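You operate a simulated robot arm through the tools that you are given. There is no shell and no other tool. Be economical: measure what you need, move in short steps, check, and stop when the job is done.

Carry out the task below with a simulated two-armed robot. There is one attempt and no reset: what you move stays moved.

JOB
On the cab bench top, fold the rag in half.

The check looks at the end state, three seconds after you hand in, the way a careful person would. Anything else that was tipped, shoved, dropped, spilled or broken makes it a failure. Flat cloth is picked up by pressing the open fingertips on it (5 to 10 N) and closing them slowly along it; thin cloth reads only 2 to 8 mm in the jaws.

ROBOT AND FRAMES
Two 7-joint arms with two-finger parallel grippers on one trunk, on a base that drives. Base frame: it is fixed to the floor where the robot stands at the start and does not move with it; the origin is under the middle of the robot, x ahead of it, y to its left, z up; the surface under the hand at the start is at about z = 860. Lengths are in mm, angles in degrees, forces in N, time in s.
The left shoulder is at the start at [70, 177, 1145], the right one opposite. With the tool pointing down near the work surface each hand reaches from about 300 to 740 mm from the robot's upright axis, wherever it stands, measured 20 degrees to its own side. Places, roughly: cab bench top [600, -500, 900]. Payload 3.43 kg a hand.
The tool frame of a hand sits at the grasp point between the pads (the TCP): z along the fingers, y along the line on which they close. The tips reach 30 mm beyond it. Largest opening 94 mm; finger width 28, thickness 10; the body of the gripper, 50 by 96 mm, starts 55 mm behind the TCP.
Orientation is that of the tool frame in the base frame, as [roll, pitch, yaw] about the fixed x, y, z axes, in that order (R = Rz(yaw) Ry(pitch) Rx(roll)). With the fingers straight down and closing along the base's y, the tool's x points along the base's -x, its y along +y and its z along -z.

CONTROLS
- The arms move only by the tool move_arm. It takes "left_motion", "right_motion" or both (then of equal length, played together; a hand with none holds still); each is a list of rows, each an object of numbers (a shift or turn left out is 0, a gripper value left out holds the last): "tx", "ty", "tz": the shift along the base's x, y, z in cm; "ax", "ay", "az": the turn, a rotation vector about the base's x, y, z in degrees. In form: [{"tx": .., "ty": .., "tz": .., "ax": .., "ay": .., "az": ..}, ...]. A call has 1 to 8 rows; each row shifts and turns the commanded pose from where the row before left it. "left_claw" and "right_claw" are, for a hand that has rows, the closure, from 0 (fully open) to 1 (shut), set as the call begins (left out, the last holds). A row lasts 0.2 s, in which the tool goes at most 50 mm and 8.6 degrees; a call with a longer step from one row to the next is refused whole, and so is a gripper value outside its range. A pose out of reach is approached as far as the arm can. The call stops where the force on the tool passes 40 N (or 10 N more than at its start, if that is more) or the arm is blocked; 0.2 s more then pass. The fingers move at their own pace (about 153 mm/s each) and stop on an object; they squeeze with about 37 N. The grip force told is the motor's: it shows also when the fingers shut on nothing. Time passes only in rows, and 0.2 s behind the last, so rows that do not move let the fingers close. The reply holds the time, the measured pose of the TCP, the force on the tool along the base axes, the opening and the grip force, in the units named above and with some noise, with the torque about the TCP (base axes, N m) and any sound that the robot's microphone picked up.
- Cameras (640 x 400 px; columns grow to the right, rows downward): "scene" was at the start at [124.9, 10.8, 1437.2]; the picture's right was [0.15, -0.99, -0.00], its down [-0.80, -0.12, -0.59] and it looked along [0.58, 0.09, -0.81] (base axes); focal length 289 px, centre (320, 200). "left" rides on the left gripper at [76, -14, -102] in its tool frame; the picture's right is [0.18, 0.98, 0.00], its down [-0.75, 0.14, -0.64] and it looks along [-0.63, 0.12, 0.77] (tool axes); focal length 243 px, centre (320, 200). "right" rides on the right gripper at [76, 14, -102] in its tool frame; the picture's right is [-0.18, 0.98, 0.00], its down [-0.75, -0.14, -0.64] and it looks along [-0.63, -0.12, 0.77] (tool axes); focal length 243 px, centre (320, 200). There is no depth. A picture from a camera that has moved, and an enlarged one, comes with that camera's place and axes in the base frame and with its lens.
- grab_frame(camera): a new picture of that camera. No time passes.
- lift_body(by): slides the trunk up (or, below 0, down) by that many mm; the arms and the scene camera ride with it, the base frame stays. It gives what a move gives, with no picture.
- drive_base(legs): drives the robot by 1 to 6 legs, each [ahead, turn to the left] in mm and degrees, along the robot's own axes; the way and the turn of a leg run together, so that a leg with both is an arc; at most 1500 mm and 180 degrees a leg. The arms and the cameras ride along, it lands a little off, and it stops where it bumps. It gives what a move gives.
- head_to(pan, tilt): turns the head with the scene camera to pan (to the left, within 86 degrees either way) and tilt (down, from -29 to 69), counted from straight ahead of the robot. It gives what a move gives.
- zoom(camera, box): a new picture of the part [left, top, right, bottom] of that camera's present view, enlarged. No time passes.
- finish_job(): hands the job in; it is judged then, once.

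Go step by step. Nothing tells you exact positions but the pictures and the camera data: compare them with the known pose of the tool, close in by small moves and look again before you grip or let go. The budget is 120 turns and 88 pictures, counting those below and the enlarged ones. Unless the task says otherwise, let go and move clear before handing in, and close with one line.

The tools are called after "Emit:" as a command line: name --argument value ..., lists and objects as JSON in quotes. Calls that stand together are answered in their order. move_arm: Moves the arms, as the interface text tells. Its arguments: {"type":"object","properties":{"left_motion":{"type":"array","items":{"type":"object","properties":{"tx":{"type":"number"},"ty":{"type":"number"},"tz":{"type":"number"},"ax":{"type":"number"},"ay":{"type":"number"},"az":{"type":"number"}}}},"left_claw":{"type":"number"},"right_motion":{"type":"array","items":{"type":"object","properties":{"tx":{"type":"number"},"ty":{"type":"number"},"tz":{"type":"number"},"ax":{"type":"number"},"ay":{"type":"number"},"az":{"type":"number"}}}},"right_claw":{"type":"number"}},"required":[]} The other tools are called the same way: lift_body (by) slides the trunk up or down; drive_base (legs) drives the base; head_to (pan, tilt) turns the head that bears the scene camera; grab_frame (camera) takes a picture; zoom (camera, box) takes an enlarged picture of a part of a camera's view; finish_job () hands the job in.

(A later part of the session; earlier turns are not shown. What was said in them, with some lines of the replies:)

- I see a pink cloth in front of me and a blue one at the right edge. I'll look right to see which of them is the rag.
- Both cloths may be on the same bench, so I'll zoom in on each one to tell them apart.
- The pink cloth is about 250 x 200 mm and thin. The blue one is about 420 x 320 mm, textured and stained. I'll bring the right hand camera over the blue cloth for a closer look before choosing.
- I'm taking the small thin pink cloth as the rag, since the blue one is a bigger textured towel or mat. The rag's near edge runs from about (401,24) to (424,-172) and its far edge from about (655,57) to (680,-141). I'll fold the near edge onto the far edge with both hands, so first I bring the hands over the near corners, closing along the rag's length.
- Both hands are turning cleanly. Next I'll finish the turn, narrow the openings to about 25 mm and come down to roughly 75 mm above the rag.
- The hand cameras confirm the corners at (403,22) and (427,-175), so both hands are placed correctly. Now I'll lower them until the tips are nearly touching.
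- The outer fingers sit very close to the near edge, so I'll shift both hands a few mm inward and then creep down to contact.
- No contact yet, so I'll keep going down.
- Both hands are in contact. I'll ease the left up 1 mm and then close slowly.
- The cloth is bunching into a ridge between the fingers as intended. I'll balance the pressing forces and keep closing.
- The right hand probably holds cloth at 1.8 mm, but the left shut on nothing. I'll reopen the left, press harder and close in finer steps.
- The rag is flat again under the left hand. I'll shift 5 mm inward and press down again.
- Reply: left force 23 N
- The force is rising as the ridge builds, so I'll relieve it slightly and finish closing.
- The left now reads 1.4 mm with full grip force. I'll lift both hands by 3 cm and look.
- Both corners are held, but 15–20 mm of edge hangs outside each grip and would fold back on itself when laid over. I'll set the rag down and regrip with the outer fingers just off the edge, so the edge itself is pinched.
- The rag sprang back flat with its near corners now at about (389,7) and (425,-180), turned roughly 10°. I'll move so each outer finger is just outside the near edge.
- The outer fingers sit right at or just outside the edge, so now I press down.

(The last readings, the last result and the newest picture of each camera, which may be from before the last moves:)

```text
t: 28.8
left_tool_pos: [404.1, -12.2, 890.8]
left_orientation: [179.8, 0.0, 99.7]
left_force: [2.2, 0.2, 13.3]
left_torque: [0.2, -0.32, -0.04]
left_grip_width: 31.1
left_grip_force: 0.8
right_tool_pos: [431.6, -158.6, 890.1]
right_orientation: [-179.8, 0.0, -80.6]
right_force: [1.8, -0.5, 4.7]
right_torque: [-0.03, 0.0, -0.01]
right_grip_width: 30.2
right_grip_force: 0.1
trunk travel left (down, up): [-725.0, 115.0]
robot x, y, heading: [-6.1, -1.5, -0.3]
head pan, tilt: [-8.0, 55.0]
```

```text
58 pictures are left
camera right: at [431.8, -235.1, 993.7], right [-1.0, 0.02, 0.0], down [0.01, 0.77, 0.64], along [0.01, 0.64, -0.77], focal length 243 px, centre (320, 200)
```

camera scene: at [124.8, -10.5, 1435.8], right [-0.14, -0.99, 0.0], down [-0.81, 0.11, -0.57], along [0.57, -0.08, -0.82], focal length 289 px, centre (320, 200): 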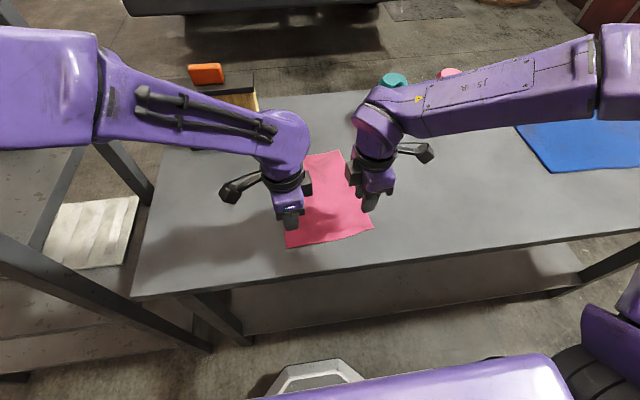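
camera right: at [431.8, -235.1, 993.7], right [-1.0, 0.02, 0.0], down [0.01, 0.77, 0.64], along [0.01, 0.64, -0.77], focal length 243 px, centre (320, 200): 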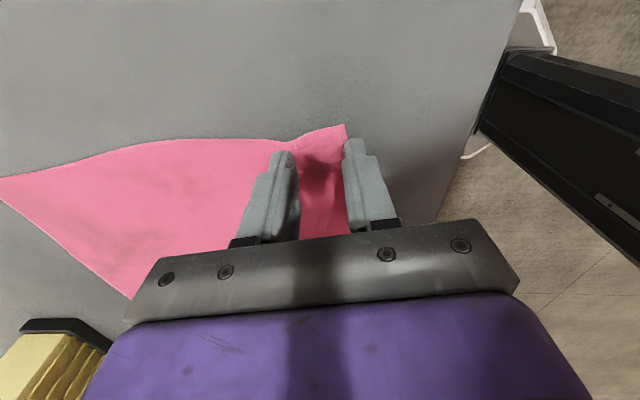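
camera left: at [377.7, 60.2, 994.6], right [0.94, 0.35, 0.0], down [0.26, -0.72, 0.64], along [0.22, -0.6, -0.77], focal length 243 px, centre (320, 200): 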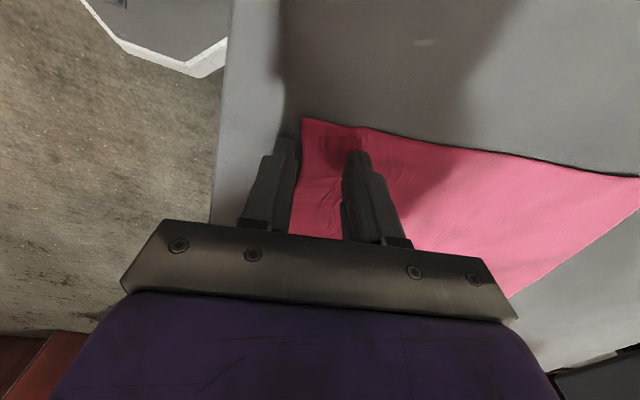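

The outer fingers are on the bench just off the edge and the inner fingers are on the cloth. I'll close slowly.

Emit:
move_arm --left_motion '[{}, {}]' --right_motion '[{"tz": -0.04}, {}]' --left_claw 0.75 --right_claw 0.75

Emit:
move_arm --left_motion '[{}, {}]' --right_motion '[{}, {}]' --left_claw 0.82 --right_claw 0.82

Emit:
grab_frame --camera "left"

Emit:
grab_frame --camera "right"

```text
t: 29.4
left_tool_pos: [401.9, -11.6, 890.9]
left_orientation: [179.9, 0.1, 99.7]
left_force: [-2.2, -0.1, 15.4]
left_torque: [0.19, -0.19, 0.02]
left_grip_width: 22.2
left_grip_force: 0.0
right_tool_pos: [430.6, -158.4, 891.1]
right_orientation: [-179.9, 0.1, -80.5]
right_force: [1.0, 0.4, 5.6]
right_torque: [-0.05, 0.0, -0.01]
right_grip_width: 23.4
right_grip_force: 0.0
trunk travel left (down, up): [-725.0, 115.0]
robot x, y, heading: [-0.5, -0.9, 0.1]
head pan, tilt: [-8.0, 55.0]
```

```text
t: 30.0
left_tool_pos: [401.9, -11.8, 891.2]
left_orientation: [179.9, 0.1, 99.7]
left_force: [-2.2, -0.2, 16.3]
left_torque: [0.19, -0.12, 0.02]
left_grip_width: 15.8
left_grip_force: 0.1
right_tool_pos: [430.4, -158.5, 890.8]
right_orientation: [180.0, 0.1, -80.5]
right_force: [0.4, -0.7, 5.5]
right_torque: [-0.01, -0.03, 0.03]
right_grip_width: 16.9
right_grip_force: 0.2
trunk travel left (down, up): [-725.0, 115.0]
robot x, y, heading: [0.3, 1.2, 0.1]
head pan, tilt: [-8.0, 55.0]
```

```text
57 pictures are left
camera left: at [376.5, 60.2, 994.6], right [0.94, 0.35, 0.0], down [0.26, -0.72, 0.64], along [0.22, -0.6, -0.77], focal length 243 px, centre (320, 200)
```

left: 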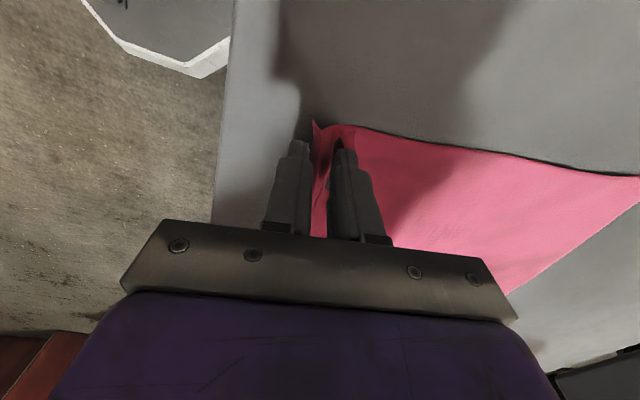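

```text
56 pictures are left
camera right: at [430.8, -235.3, 993.7], right [-1.0, 0.02, 0.0], down [0.01, 0.77, 0.64], along [0.01, 0.64, -0.77], focal length 243 px, centre (320, 200)
```

right: 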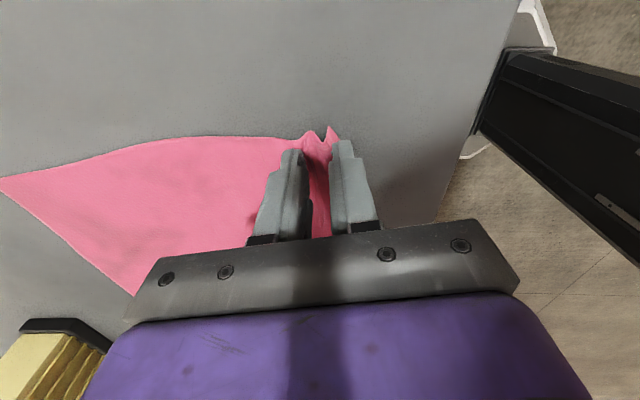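

The edge is standing up against the outer fingers as planned, so I'll finish closing.

Emit:
move_arm --left_motion '[{}, {}]' --right_motion '[{}, {}]' --left_claw 0.9 --right_claw 0.9

Emit:
move_arm --left_motion '[{}, {}, {}]' --right_motion '[{}, {}, {}]' --left_claw 1 --right_claw 1

Emit:
move_arm --left_motion '[{"tz": 0.5}, {"tz": 1}, {"tz": 1.5}, {}]' --right_motion '[{"tz": 0.5}, {"tz": 1}, {"tz": 1.5}, {}]'

Emit:
grab_frame --camera "left"

Emit:
grab_frame --camera "right"

```text
t: 30.6
left_tool_pos: [402.3, -13.1, 891.9]
left_orientation: [179.9, 0.1, 99.8]
left_force: [-2.9, -1.4, 16.6]
left_torque: [0.21, -0.08, 0.01]
left_grip_width: 8.1
left_grip_force: 0.1
right_tool_pos: [431.4, -158.9, 891.9]
right_orientation: [-180.0, 0.0, -80.5]
right_force: [0.5, 0.4, 5.4]
right_torque: [0.01, -0.03, 0.04]
right_grip_width: 9.4
right_grip_force: 0.1
trunk travel left (down, up): [-725.0, 115.0]
robot x, y, heading: [-2.1, -2.0, -0.1]
head pan, tilt: [-8.0, 55.0]
```

```text
t: 31.4
left_tool_pos: [403.1, -11.0, 891.9]
left_orientation: [180.0, 0.2, 99.7]
left_force: [2.7, 0.4, 16.3]
left_torque: [0.19, -0.1, 0.02]
left_grip_width: 2.2
left_grip_force: 37.0
right_tool_pos: [430.2, -158.7, 890.8]
right_orientation: [-179.9, 0.0, -80.5]
right_force: [-0.9, 0.7, 6.7]
right_torque: [-0.05, 0.02, -0.01]
right_grip_width: 2.4
right_grip_force: 37.2
trunk travel left (down, up): [-725.0, 115.0]
robot x, y, heading: [1.4, 6.2, -0.1]
head pan, tilt: [-8.0, 55.0]
```

```text
t: 32.4
left_tool_pos: [404.8, -12.1, 919.5]
left_orientation: [-179.9, 0.0, 99.7]
left_force: [-0.5, -0.6, -0.1]
left_torque: [-0.01, -0.01, 0.0]
left_grip_width: 2.5
left_grip_force: 36.9
right_tool_pos: [432.5, -158.9, 920.6]
right_orientation: [179.9, 0.1, -80.4]
right_force: [0.2, -0.1, 0.1]
right_torque: [0.02, -0.01, 0.03]
right_grip_width: 2.6
right_grip_force: 37.0
trunk travel left (down, up): [-725.0, 115.0]
robot x, y, heading: [-2.2, -2.9, 0.2]
head pan, tilt: [-8.0, 55.0]
```

```text
55 pictures are left
camera left: at [378.9, 60.6, 1023.7], right [0.94, 0.35, 0.0], down [0.27, -0.72, 0.64], along [0.22, -0.6, -0.77], focal length 243 px, centre (320, 200)
```

left: 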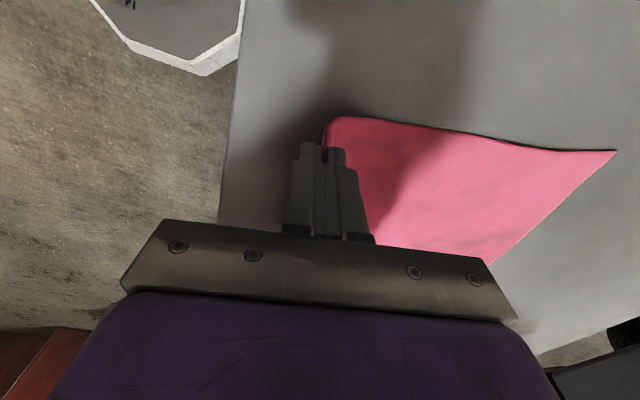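

```text
54 pictures are left
camera right: at [432.9, -235.8, 1022.4], right [-1.0, 0.02, 0.0], down [0.01, 0.77, 0.64], along [0.01, 0.64, -0.77], focal length 243 px, centre (320, 200)
```

right: 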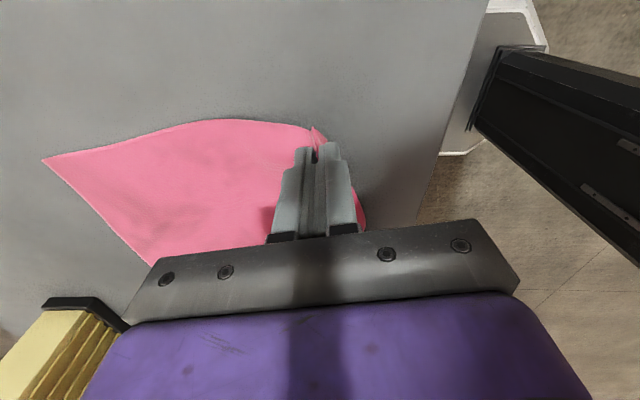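

Both hands hold the edge itself at about 2.5 mm. I'll carry it up along the first half of the arc to above the crease line.

Emit:
move_arm --left_motion '[{"tx": 1.5, "ty": 0.3, "tz": 2.0}, {"tx": 1.5, "ty": 0.3, "tz": 1.4}, {"tx": 1.5, "ty": 0.3, "tz": 0.9}, {"tx": 1.5, "ty": 0.3, "tz": 0.8}, {"tx": 1.5, "ty": 0.3, "tz": 0.4}, {"tx": 1.5, "ty": 0.3, "tz": 0.3}, {}]' --right_motion '[{"tx": 1.46, "ty": 0.28, "tz": 2.0}, {"tx": 1.46, "ty": 0.28, "tz": 1.4}, {"tx": 1.46, "ty": 0.28, "tz": 0.9}, {"tx": 1.46, "ty": 0.28, "tz": 0.8}, {"tx": 1.46, "ty": 0.28, "tz": 0.4}, {"tx": 1.46, "ty": 0.28, "tz": 0.3}, {}]'

Emit:
grab_frame --camera "left"

Emit:
grab_frame --camera "right"

Emit:
grab_frame --camera "scene"

```text
t: 34.0
left_tool_pos: [493.8, 6.2, 978.9]
left_orientation: [180.0, 0.0, 99.7]
left_force: [0.1, -0.6, -0.3]
left_torque: [0.03, -0.03, 0.0]
left_grip_width: 2.6
left_grip_force: 37.7
right_tool_pos: [520.2, -140.9, 978.2]
right_orientation: [-179.9, 0.0, -80.4]
right_force: [0.1, 0.6, 0.2]
right_torque: [0.06, -0.01, 0.03]
right_grip_width: 2.0
right_grip_force: 36.7
trunk travel left (down, up): [-725.0, 115.0]
robot x, y, heading: [2.0, 1.1, -0.1]
head pan, tilt: [-8.0, 55.0]
```

```text
53 pictures are left
camera left: at [468.4, 78.2, 1082.2], right [0.94, 0.35, 0.0], down [0.27, -0.72, 0.64], along [0.22, -0.6, -0.77], focal length 243 px, centre (320, 200)
```

left: 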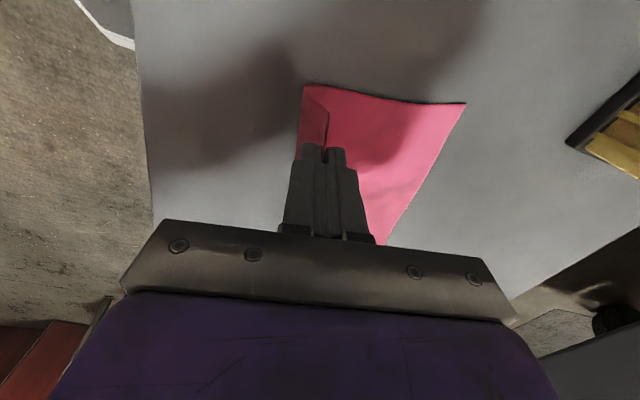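

```text
52 pictures are left
camera right: at [520.2, -218.4, 1080.7], right [-1.0, 0.02, 0.0], down [0.01, 0.77, 0.64], along [0.01, 0.64, -0.77], focal length 243 px, centre (320, 200)
```

right: 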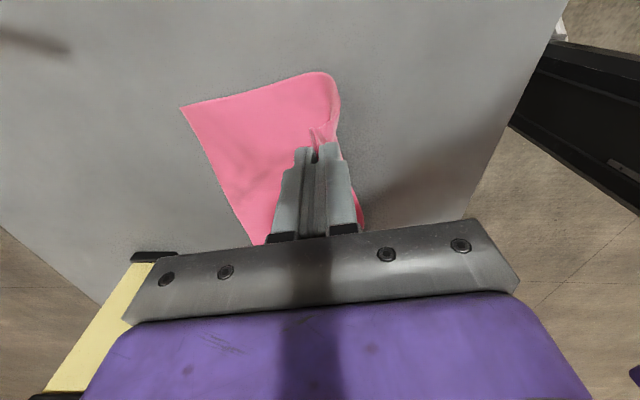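

```text
51 pictures are left
camera scene: at [123.2, -10.5, 1435.9], right [-0.14, -0.99, 0.0], down [-0.81, 0.11, -0.57], along [0.57, -0.08, -0.82], focal length 289 px, centre (320, 200)
```

scene: 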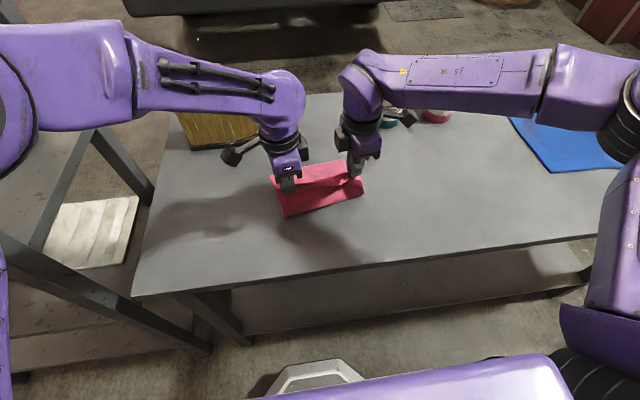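

The fold line is forming well and the far corners have stayed at (613,56) and (645,-146). I'll do the second half of the arc, tilting the hands 25° so the edge is released pointing forward.

Emit:
move_arm --left_motion '[{"tx": 1.3, "ty": 0.25, "tz": -0.1, "ax": -0.87, "ay": 4.92}, {"tx": 1.3, "ty": 0.25, "tz": -0.3, "ax": -0.87, "ay": 4.92}, {"tx": 1.3, "ty": 0.25, "tz": -0.5, "ax": -0.87, "ay": 4.92}, {"tx": 1.3, "ty": 0.25, "tz": -0.8, "ax": -0.87, "ay": 4.92}, {"tx": 1.3, "ty": 0.25, "tz": -1.1, "ax": -0.87, "ay": 4.92}, {"tx": 1.3, "ty": 0.25, "tz": -1.4}, {}]' --right_motion '[{"tx": 1.25, "ty": 0.22, "tz": -0.1, "ax": -0.87, "ay": 4.92}, {"tx": 1.25, "ty": 0.22, "tz": -0.3, "ax": -0.87, "ay": 4.92}, {"tx": 1.25, "ty": 0.22, "tz": -0.5, "ax": -0.87, "ay": 4.92}, {"tx": 1.25, "ty": 0.22, "tz": -0.8, "ax": -0.87, "ay": 4.92}, {"tx": 1.25, "ty": 0.22, "tz": -1.1, "ax": -0.87, "ay": 4.92}, {"tx": 1.25, "ty": 0.22, "tz": -1.4}, {}]'

Emit:
grab_frame --camera "left"

Emit:
grab_frame --camera "right"

```text
t: 35.6
left_tool_pos: [572.3, 20.7, 936.2]
left_orientation: [-155.0, 0.1, 99.7]
left_force: [-0.5, -1.3, -0.6]
left_torque: [0.0, -0.08, 0.04]
left_grip_width: 2.6
left_grip_force: 37.2
right_tool_pos: [596.0, -128.2, 935.2]
right_orientation: [155.0, -0.1, -80.5]
right_force: [0.0, 1.3, 0.1]
right_torque: [0.0, -0.04, -0.01]
right_grip_width: 2.3
right_grip_force: 37.1
trunk travel left (down, up): [-725.0, 115.0]
robot x, y, heading: [-2.4, 4.1, -0.3]
head pan, tilt: [-8.0, 55.0]
```

```text
50 pictures are left
camera left: at [589.8, 101.4, 1035.7], right [0.85, 0.33, -0.42], down [0.52, -0.67, 0.52], along [-0.11, -0.66, -0.74], focal length 243 px, centre (320, 200)
```

left: 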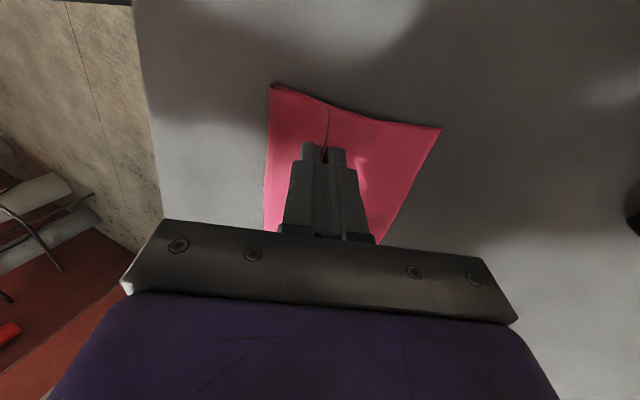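

```text
49 pictures are left
camera right: at [639.3, -196.9, 1034.9], right [-0.91, 0.03, 0.41], down [0.27, 0.81, 0.52], along [-0.32, 0.58, -0.75], focal length 243 px, centre (320, 200)
```

right: 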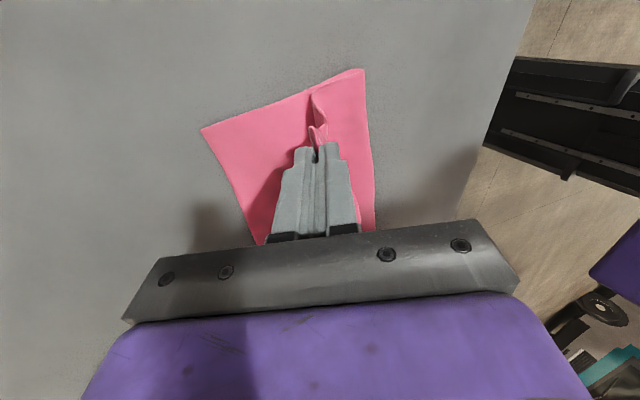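

That's on track. Now I'll lower it onto the far half.

Emit:
move_arm --left_motion '[{"tx": 1.0, "ty": 0.2, "tz": -1.2}, {"tx": 0.8, "ty": 0.15, "tz": -1.2}, {"tx": 0.6, "ty": 0.15, "tz": -0.9}, {"tz": -0.4}, {}]' --right_motion '[{"tx": 1.0, "ty": 0.2, "tz": -1.2}, {"tx": 0.8, "ty": 0.15, "tz": -1.2}, {"tx": 0.6, "ty": 0.15, "tz": -0.9}, {"tz": -0.4}, {}]'

Emit:
grab_frame --camera "left"

Emit:
grab_frame --camera "right"

Emit:
zoom --camera "scene" --box '[220, 110, 440, 248]'

```text
t: 36.8
left_tool_pos: [582.2, 38.1, 902.4]
left_orientation: [-154.9, 0.6, 99.8]
left_force: [3.6, -32.0, 6.1]
left_torque: [-0.85, -0.08, 0.35]
left_grip_width: 2.4
left_grip_force: 37.1
left hand out of reach, approached as far as the arm can: row 1, 2, 3
right_tool_pos: [599.8, -124.9, 926.1]
right_orientation: [154.8, 0.1, -80.4]
right_force: [-3.2, 31.0, -5.6]
right_torque: [0.75, -0.05, -0.4]
right_grip_width: 2.4
right_grip_force: 36.8
right hand out of reach, approached as far as the arm can: row 1, 2, 3
trunk travel left (down, up): [-725.0, 115.0]
robot x, y, heading: [0.5, -1.3, -0.0]
head pan, tilt: [-8.0, 55.0]
```

```text
48 pictures are left
camera left: at [600.8, 118.2, 1002.2], right [0.85, 0.33, -0.42], down [0.52, -0.67, 0.53], along [-0.11, -0.67, -0.74], focal length 243 px, centre (320, 200)
```

left: 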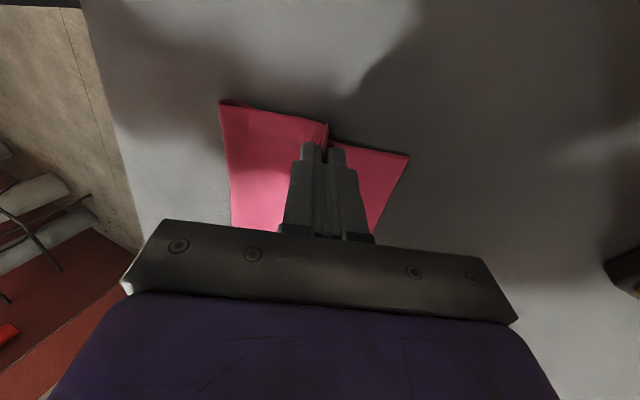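

```text
47 pictures are left
camera right: at [644.1, -194.6, 1024.3], right [-0.91, 0.03, 0.42], down [0.27, 0.81, 0.52], along [-0.32, 0.59, -0.74], focal length 243 px, centre (320, 200)
```

right: 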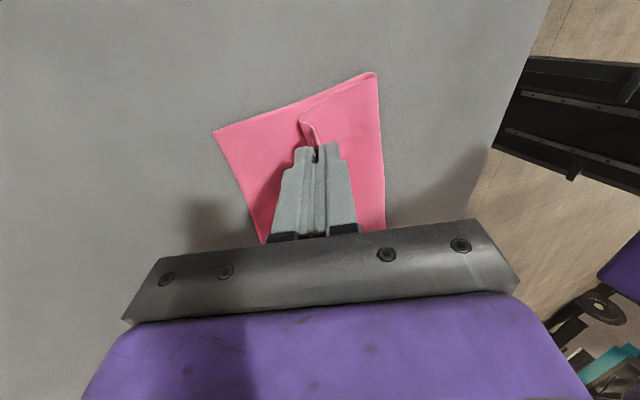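

```text
2.90 times, centred on (330, 179) of scene
camera zoom: at [123.6, -10.3, 1435.9], right [-0.14, -0.99, 0.0], down [-0.81, 0.11, -0.57], along [0.57, -0.08, -0.82], focal length 838 px, centre (291, 261)
```

zoom: 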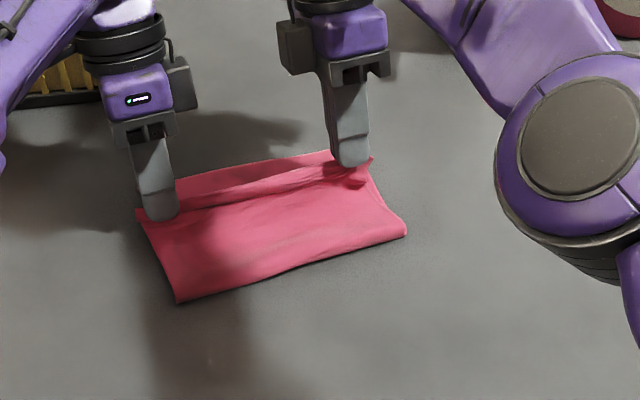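

Both arms hit a reach limit with the tilt, and the hands spread and pulled against each other at about 30 N. I'll reduce the tilt first and see where they settle.

Emit:
move_arm --left_motion '[{"ax": 0.87, "ay": -4.92}, {"ax": 0.87, "ay": -4.92}, {}]' --right_motion '[{"ax": 0.87, "ay": -4.92}, {"ax": 0.87, "ay": -4.92}, {}]'

```text
t: 37.6
left_tool_pos: [583.8, 38.8, 902.7]
left_orientation: [-164.9, 0.4, 99.8]
left_force: [3.5, -31.7, 6.2]
left_torque: [-0.96, -0.02, 0.23]
left_grip_width: 2.3
left_grip_force: 36.7
right_tool_pos: [601.2, -125.2, 926.9]
right_orientation: [164.9, 0.1, -80.3]
right_force: [-2.3, 32.9, -5.6]
right_torque: [0.78, 0.07, -0.26]
right_grip_width: 2.2
right_grip_force: 37.2
trunk travel left (down, up): [-725.0, 115.0]
robot x, y, heading: [1.1, -1.7, -0.0]
head pan, tilt: [-8.0, 55.0]
```

The commanded poses are the clipped ones. I'll move the left hand back inward and bring the right one down level.

Emit:
move_arm --left_motion '[{"ty": -0.6}, {"ty": -0.6}, {}]' --right_motion '[{"tz": -0.6}, {"tz": -0.6}, {}]'

```text
t: 38.4
left_tool_pos: [584.0, 29.0, 902.1]
left_orientation: [-165.0, 0.1, 99.6]
left_force: [0.5, -8.1, 0.9]
left_torque: [-0.22, 0.04, 0.08]
left_grip_width: 2.3
left_grip_force: 36.5
right_tool_pos: [600.8, -128.0, 913.3]
right_orientation: [165.2, -0.1, -80.5]
right_force: [-0.8, 7.6, -1.1]
right_torque: [0.17, 0.05, -0.08]
right_grip_width: 2.3
right_grip_force: 36.9
trunk travel left (down, up): [-725.0, 115.0]
robot x, y, heading: [-1.5, 1.7, -0.1]
head pan, tilt: [-8.0, 55.0]
```

The tension is mostly gone and both poses are reachable. I'll finish the approach to the target.

Emit:
move_arm --left_motion '[{"tx": 0.3, "ty": -0.35}, {"tx": 0.3}, {"tx": 0.3}, {}]' --right_motion '[{"tx": 0.5, "ty": 0.2, "tz": -0.4}, {"tx": 0.5, "ty": 0.1, "tz": -0.4}, {"tx": 0.4, "ty": 0.1, "tz": -0.3}, {}]'

Emit:
grab_frame --camera "left"

Emit:
grab_frame --camera "right"

Emit:
zoom --camera "scene" --box '[220, 110, 440, 248]'

```text
t: 39.4
left_tool_pos: [593.1, 24.8, 903.0]
left_orientation: [-165.0, 0.1, 99.6]
left_force: [0.4, -0.3, 0.2]
left_torque: [0.05, 0.01, 0.02]
left_grip_width: 2.5
left_grip_force: 37.5
right_tool_pos: [614.0, -121.5, 902.9]
right_orientation: [165.0, -0.1, -80.5]
right_force: [0.3, 0.6, 0.3]
right_torque: [0.02, 0.03, -0.01]
right_grip_width: 2.2
right_grip_force: 36.7
trunk travel left (down, up): [-725.0, 115.0]
robot x, y, heading: [1.2, -2.1, 0.1]
head pan, tilt: [-8.0, 55.0]
```

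```text
45 pictures are left
camera left: at [593.3, 101.6, 1006.3], right [0.9, 0.34, -0.25], down [0.43, -0.69, 0.58], along [0.02, -0.64, -0.77], focal length 243 px, centre (320, 200)
```

left: 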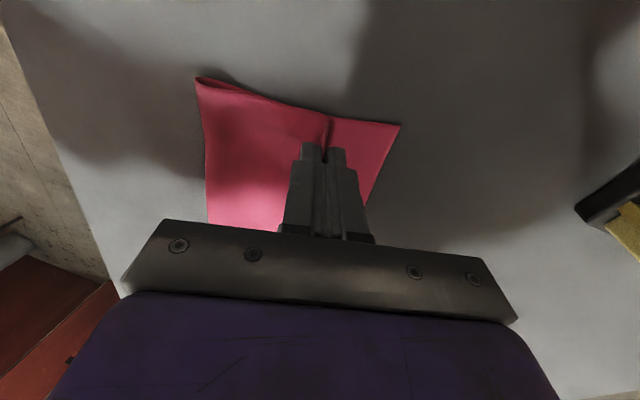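

```text
44 pictures are left
camera right: at [641.7, -195.2, 1005.4], right [-0.97, 0.02, 0.25], down [0.17, 0.79, 0.58], along [-0.19, 0.61, -0.77], focal length 243 px, centre (320, 200)
```

right: 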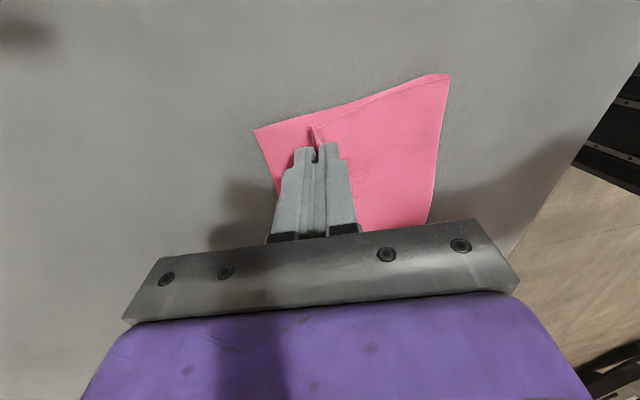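

```text
2.90 times, centred on (330, 179) of scene
camera zoom: at [123.9, -10.3, 1435.8], right [-0.14, -0.99, 0.0], down [-0.81, 0.11, -0.57], along [0.57, -0.08, -0.82], focal length 838 px, centre (291, 261)
```

zoom: 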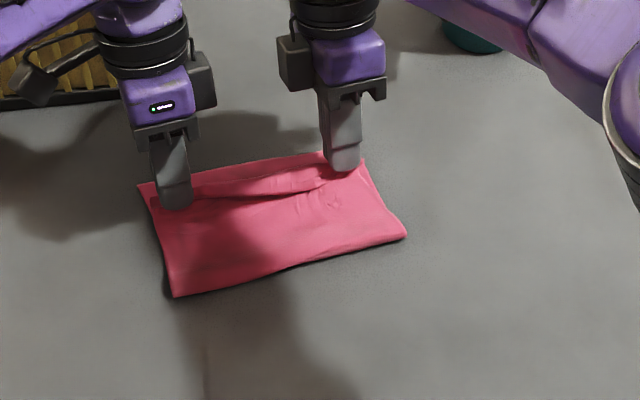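

The placement is good: the far corners are unmoved and the edge is already flopping forward. I'll lower 5 mm, open a little, and back out along the fingers.

Emit:
move_arm --left_motion '[{"tz": -0.5}, {}]' --right_motion '[{"tz": -0.5}, {}]'

Emit:
move_arm --left_motion '[{}, {}, {"tx": 0.25, "ty": 0.04, "tz": 0.95}, {"tx": 0.25, "ty": 0.04, "tz": 0.95}, {"tx": 0.5, "ty": 0.08, "tz": 1.9}, {"tx": 0.5, "ty": 0.08, "tz": 1.9}, {}]' --right_motion '[{}, {}, {"tx": 0.25, "ty": 0.04, "tz": 0.95}, {"tx": 0.25, "ty": 0.04, "tz": 0.95}, {"tx": 0.5, "ty": 0.08, "tz": 1.9}, {"tx": 0.5, "ty": 0.08, "tz": 1.9}, {}]' --left_claw 0.8 --right_claw 0.8

Emit:
zoom --camera "scene" --box '[220, 110, 440, 248]'

Emit:
grab_frame --camera "left"

Emit:
grab_frame --camera "right"

```text
t: 40.0
left_tool_pos: [592.9, 25.3, 897.8]
left_orientation: [-165.0, 0.0, 99.7]
left_force: [0.4, -0.3, 0.8]
left_torque: [0.01, 0.05, -0.02]
left_grip_width: 2.5
left_grip_force: 37.3
right_tool_pos: [615.2, -122.8, 898.2]
right_orientation: [165.1, -0.1, -80.5]
right_force: [-0.4, 0.3, 0.1]
right_torque: [-0.01, 0.03, 0.02]
right_grip_width: 2.1
right_grip_force: 36.9
trunk travel left (down, up): [-725.0, 115.0]
robot x, y, heading: [1.3, 2.1, -0.1]
head pan, tilt: [-8.0, 55.0]
```

```text
t: 41.6
left_tool_pos: [608.0, 26.2, 954.3]
left_orientation: [-165.0, 0.1, 99.7]
left_force: [0.1, -0.3, -0.3]
left_torque: [0.01, -0.01, 0.02]
left_grip_width: 18.6
left_grip_force: 0.0
right_tool_pos: [630.0, -121.6, 955.4]
right_orientation: [165.1, -0.1, -80.4]
right_force: [-1.1, 0.4, -0.6]
right_torque: [-0.01, -0.03, 0.03]
right_grip_width: 18.8
right_grip_force: 0.2
trunk travel left (down, up): [-725.0, 115.0]
robot x, y, heading: [0.7, 2.0, 0.0]
head pan, tilt: [-8.0, 55.0]
```

```text
2.90 times, centred on (330, 179) of scene
camera zoom: at [124.3, -10.5, 1435.8], right [-0.14, -0.99, 0.0], down [-0.81, 0.11, -0.57], along [0.57, -0.08, -0.82], focal length 838 px, centre (291, 261)
```

zoom: 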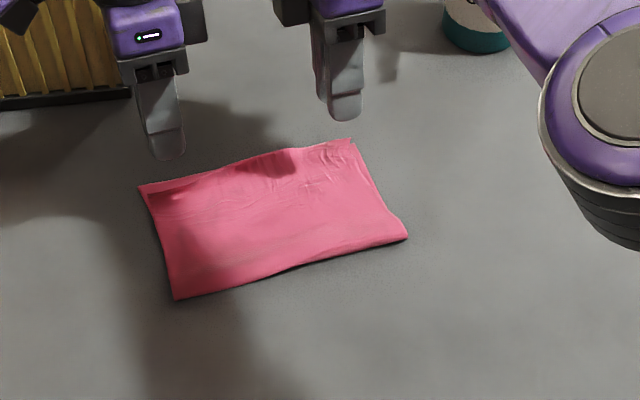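

```text
41 pictures are left
camera left: at [609.0, 103.3, 1058.4], right [0.9, 0.34, -0.26], down [0.42, -0.69, 0.59], along [0.02, -0.64, -0.77], focal length 243 px, centre (320, 200)
```

left: 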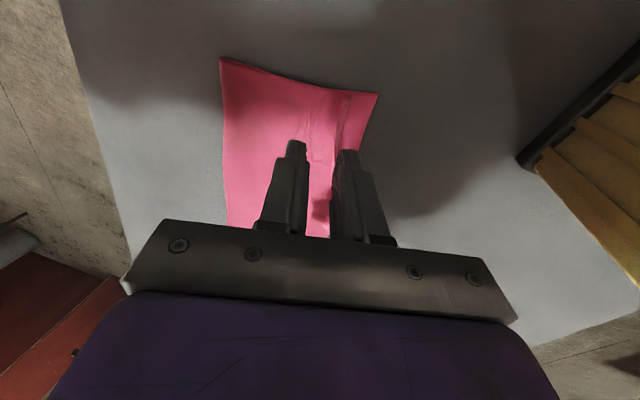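

```text
40 pictures are left
camera right: at [657.5, -193.2, 1057.5], right [-0.97, 0.02, 0.25], down [0.17, 0.79, 0.58], along [-0.19, 0.61, -0.77], focal length 243 px, centre (320, 200)
```

right: 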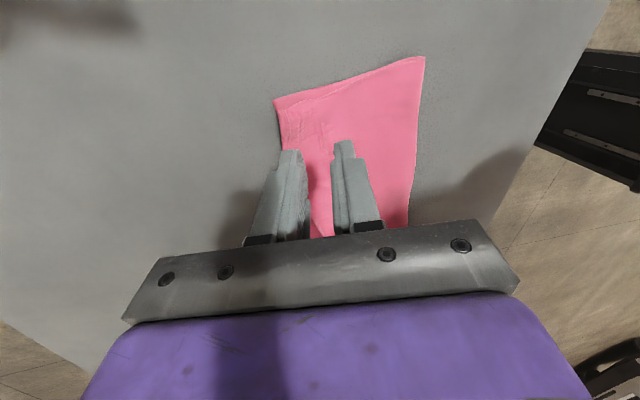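

The released edge has dropped neatly onto the far edge. I'll raise both hands clear and inspect.

Emit:
move_arm --left_motion '[{"tz": 4}, {"tz": 4}, {"ty": 4, "ax": 0.87, "ay": -4.92}, {"ty": 4, "ax": 0.87, "ay": -4.92}, {"ty": 4, "ax": 0.87, "ay": -4.92}, {"tx": -3, "ty": 4}, {}]' --right_motion '[{"tz": 4}, {"tz": 4}, {"ty": -4, "ax": 0.87, "ay": -4.92}, {"ty": -4, "ax": 0.87, "ay": -4.92}, {"ty": -4, "ax": 0.87, "ay": -4.92}, {"tx": -3, "ty": -4}, {}]'

Emit:
grab_frame --camera "scene"

Emit:
zoom --camera "scene" --box '[250, 135, 378, 215]'

```text
t: 43.2
left_tool_pos: [580.2, 186.9, 1033.1]
left_orientation: [-179.8, 0.2, 99.7]
left_force: [0.2, -0.3, -0.8]
left_torque: [-0.02, 0.02, -0.03]
left_grip_width: 19.0
left_grip_force: 0.0
right_tool_pos: [602.5, -280.6, 1035.7]
right_orientation: [-180.0, 0.0, -80.5]
right_force: [0.3, -0.7, -0.5]
right_torque: [0.0, 0.0, 0.0]
right_grip_width: 18.8
right_grip_force: 0.0
trunk travel left (down, up): [-725.0, 115.0]
robot x, y, heading: [-0.1, -0.6, -0.1]
head pan, tilt: [-8.0, 55.0]
```

```text
39 pictures are left
camera scene: at [125.8, -9.5, 1435.6], right [-0.14, -0.99, 0.0], down [-0.81, 0.11, -0.57], along [0.57, -0.08, -0.82], focal length 289 px, centre (320, 200)
```

scene: 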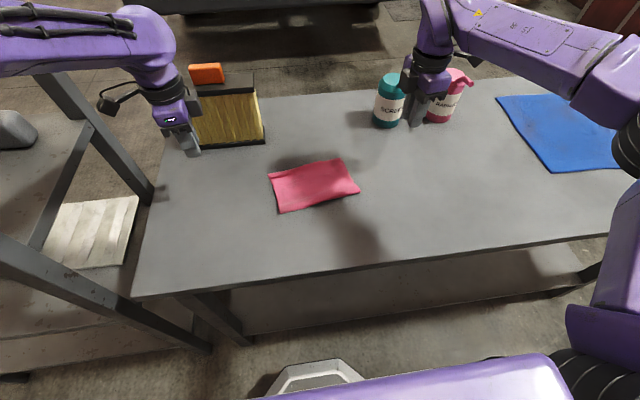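

```text
5.00 times, centred on (314, 175) of scene
camera zoom: at [125.8, -9.5, 1435.6], right [-0.14, -0.99, 0.0], down [-0.81, 0.11, -0.57], along [0.57, -0.08, -0.82], focal length 1446 px, centre (350, 325)
```

zoom: 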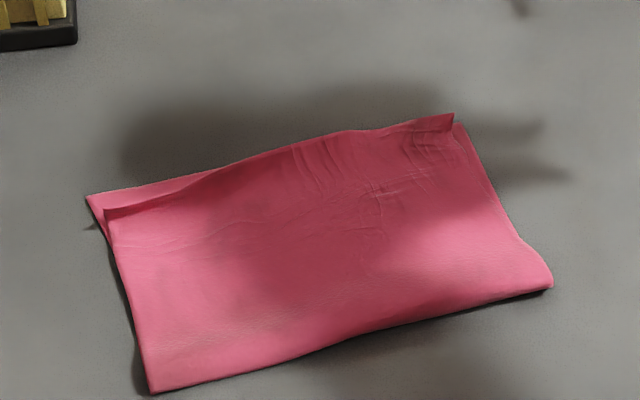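

The rag lies folded in half with its edges within about 10 mm of each other. Nothing else on the bench moved and both hands are clear, so I'm handing in.

Emit:
finish_job

```text
The job is handed in.
```

I folded the pink rag in half on the cab bench top, near edge onto far edge with the edges within about 10 mm; there was also a larger blue cloth on the bench, and I took the pink one to be the rag.
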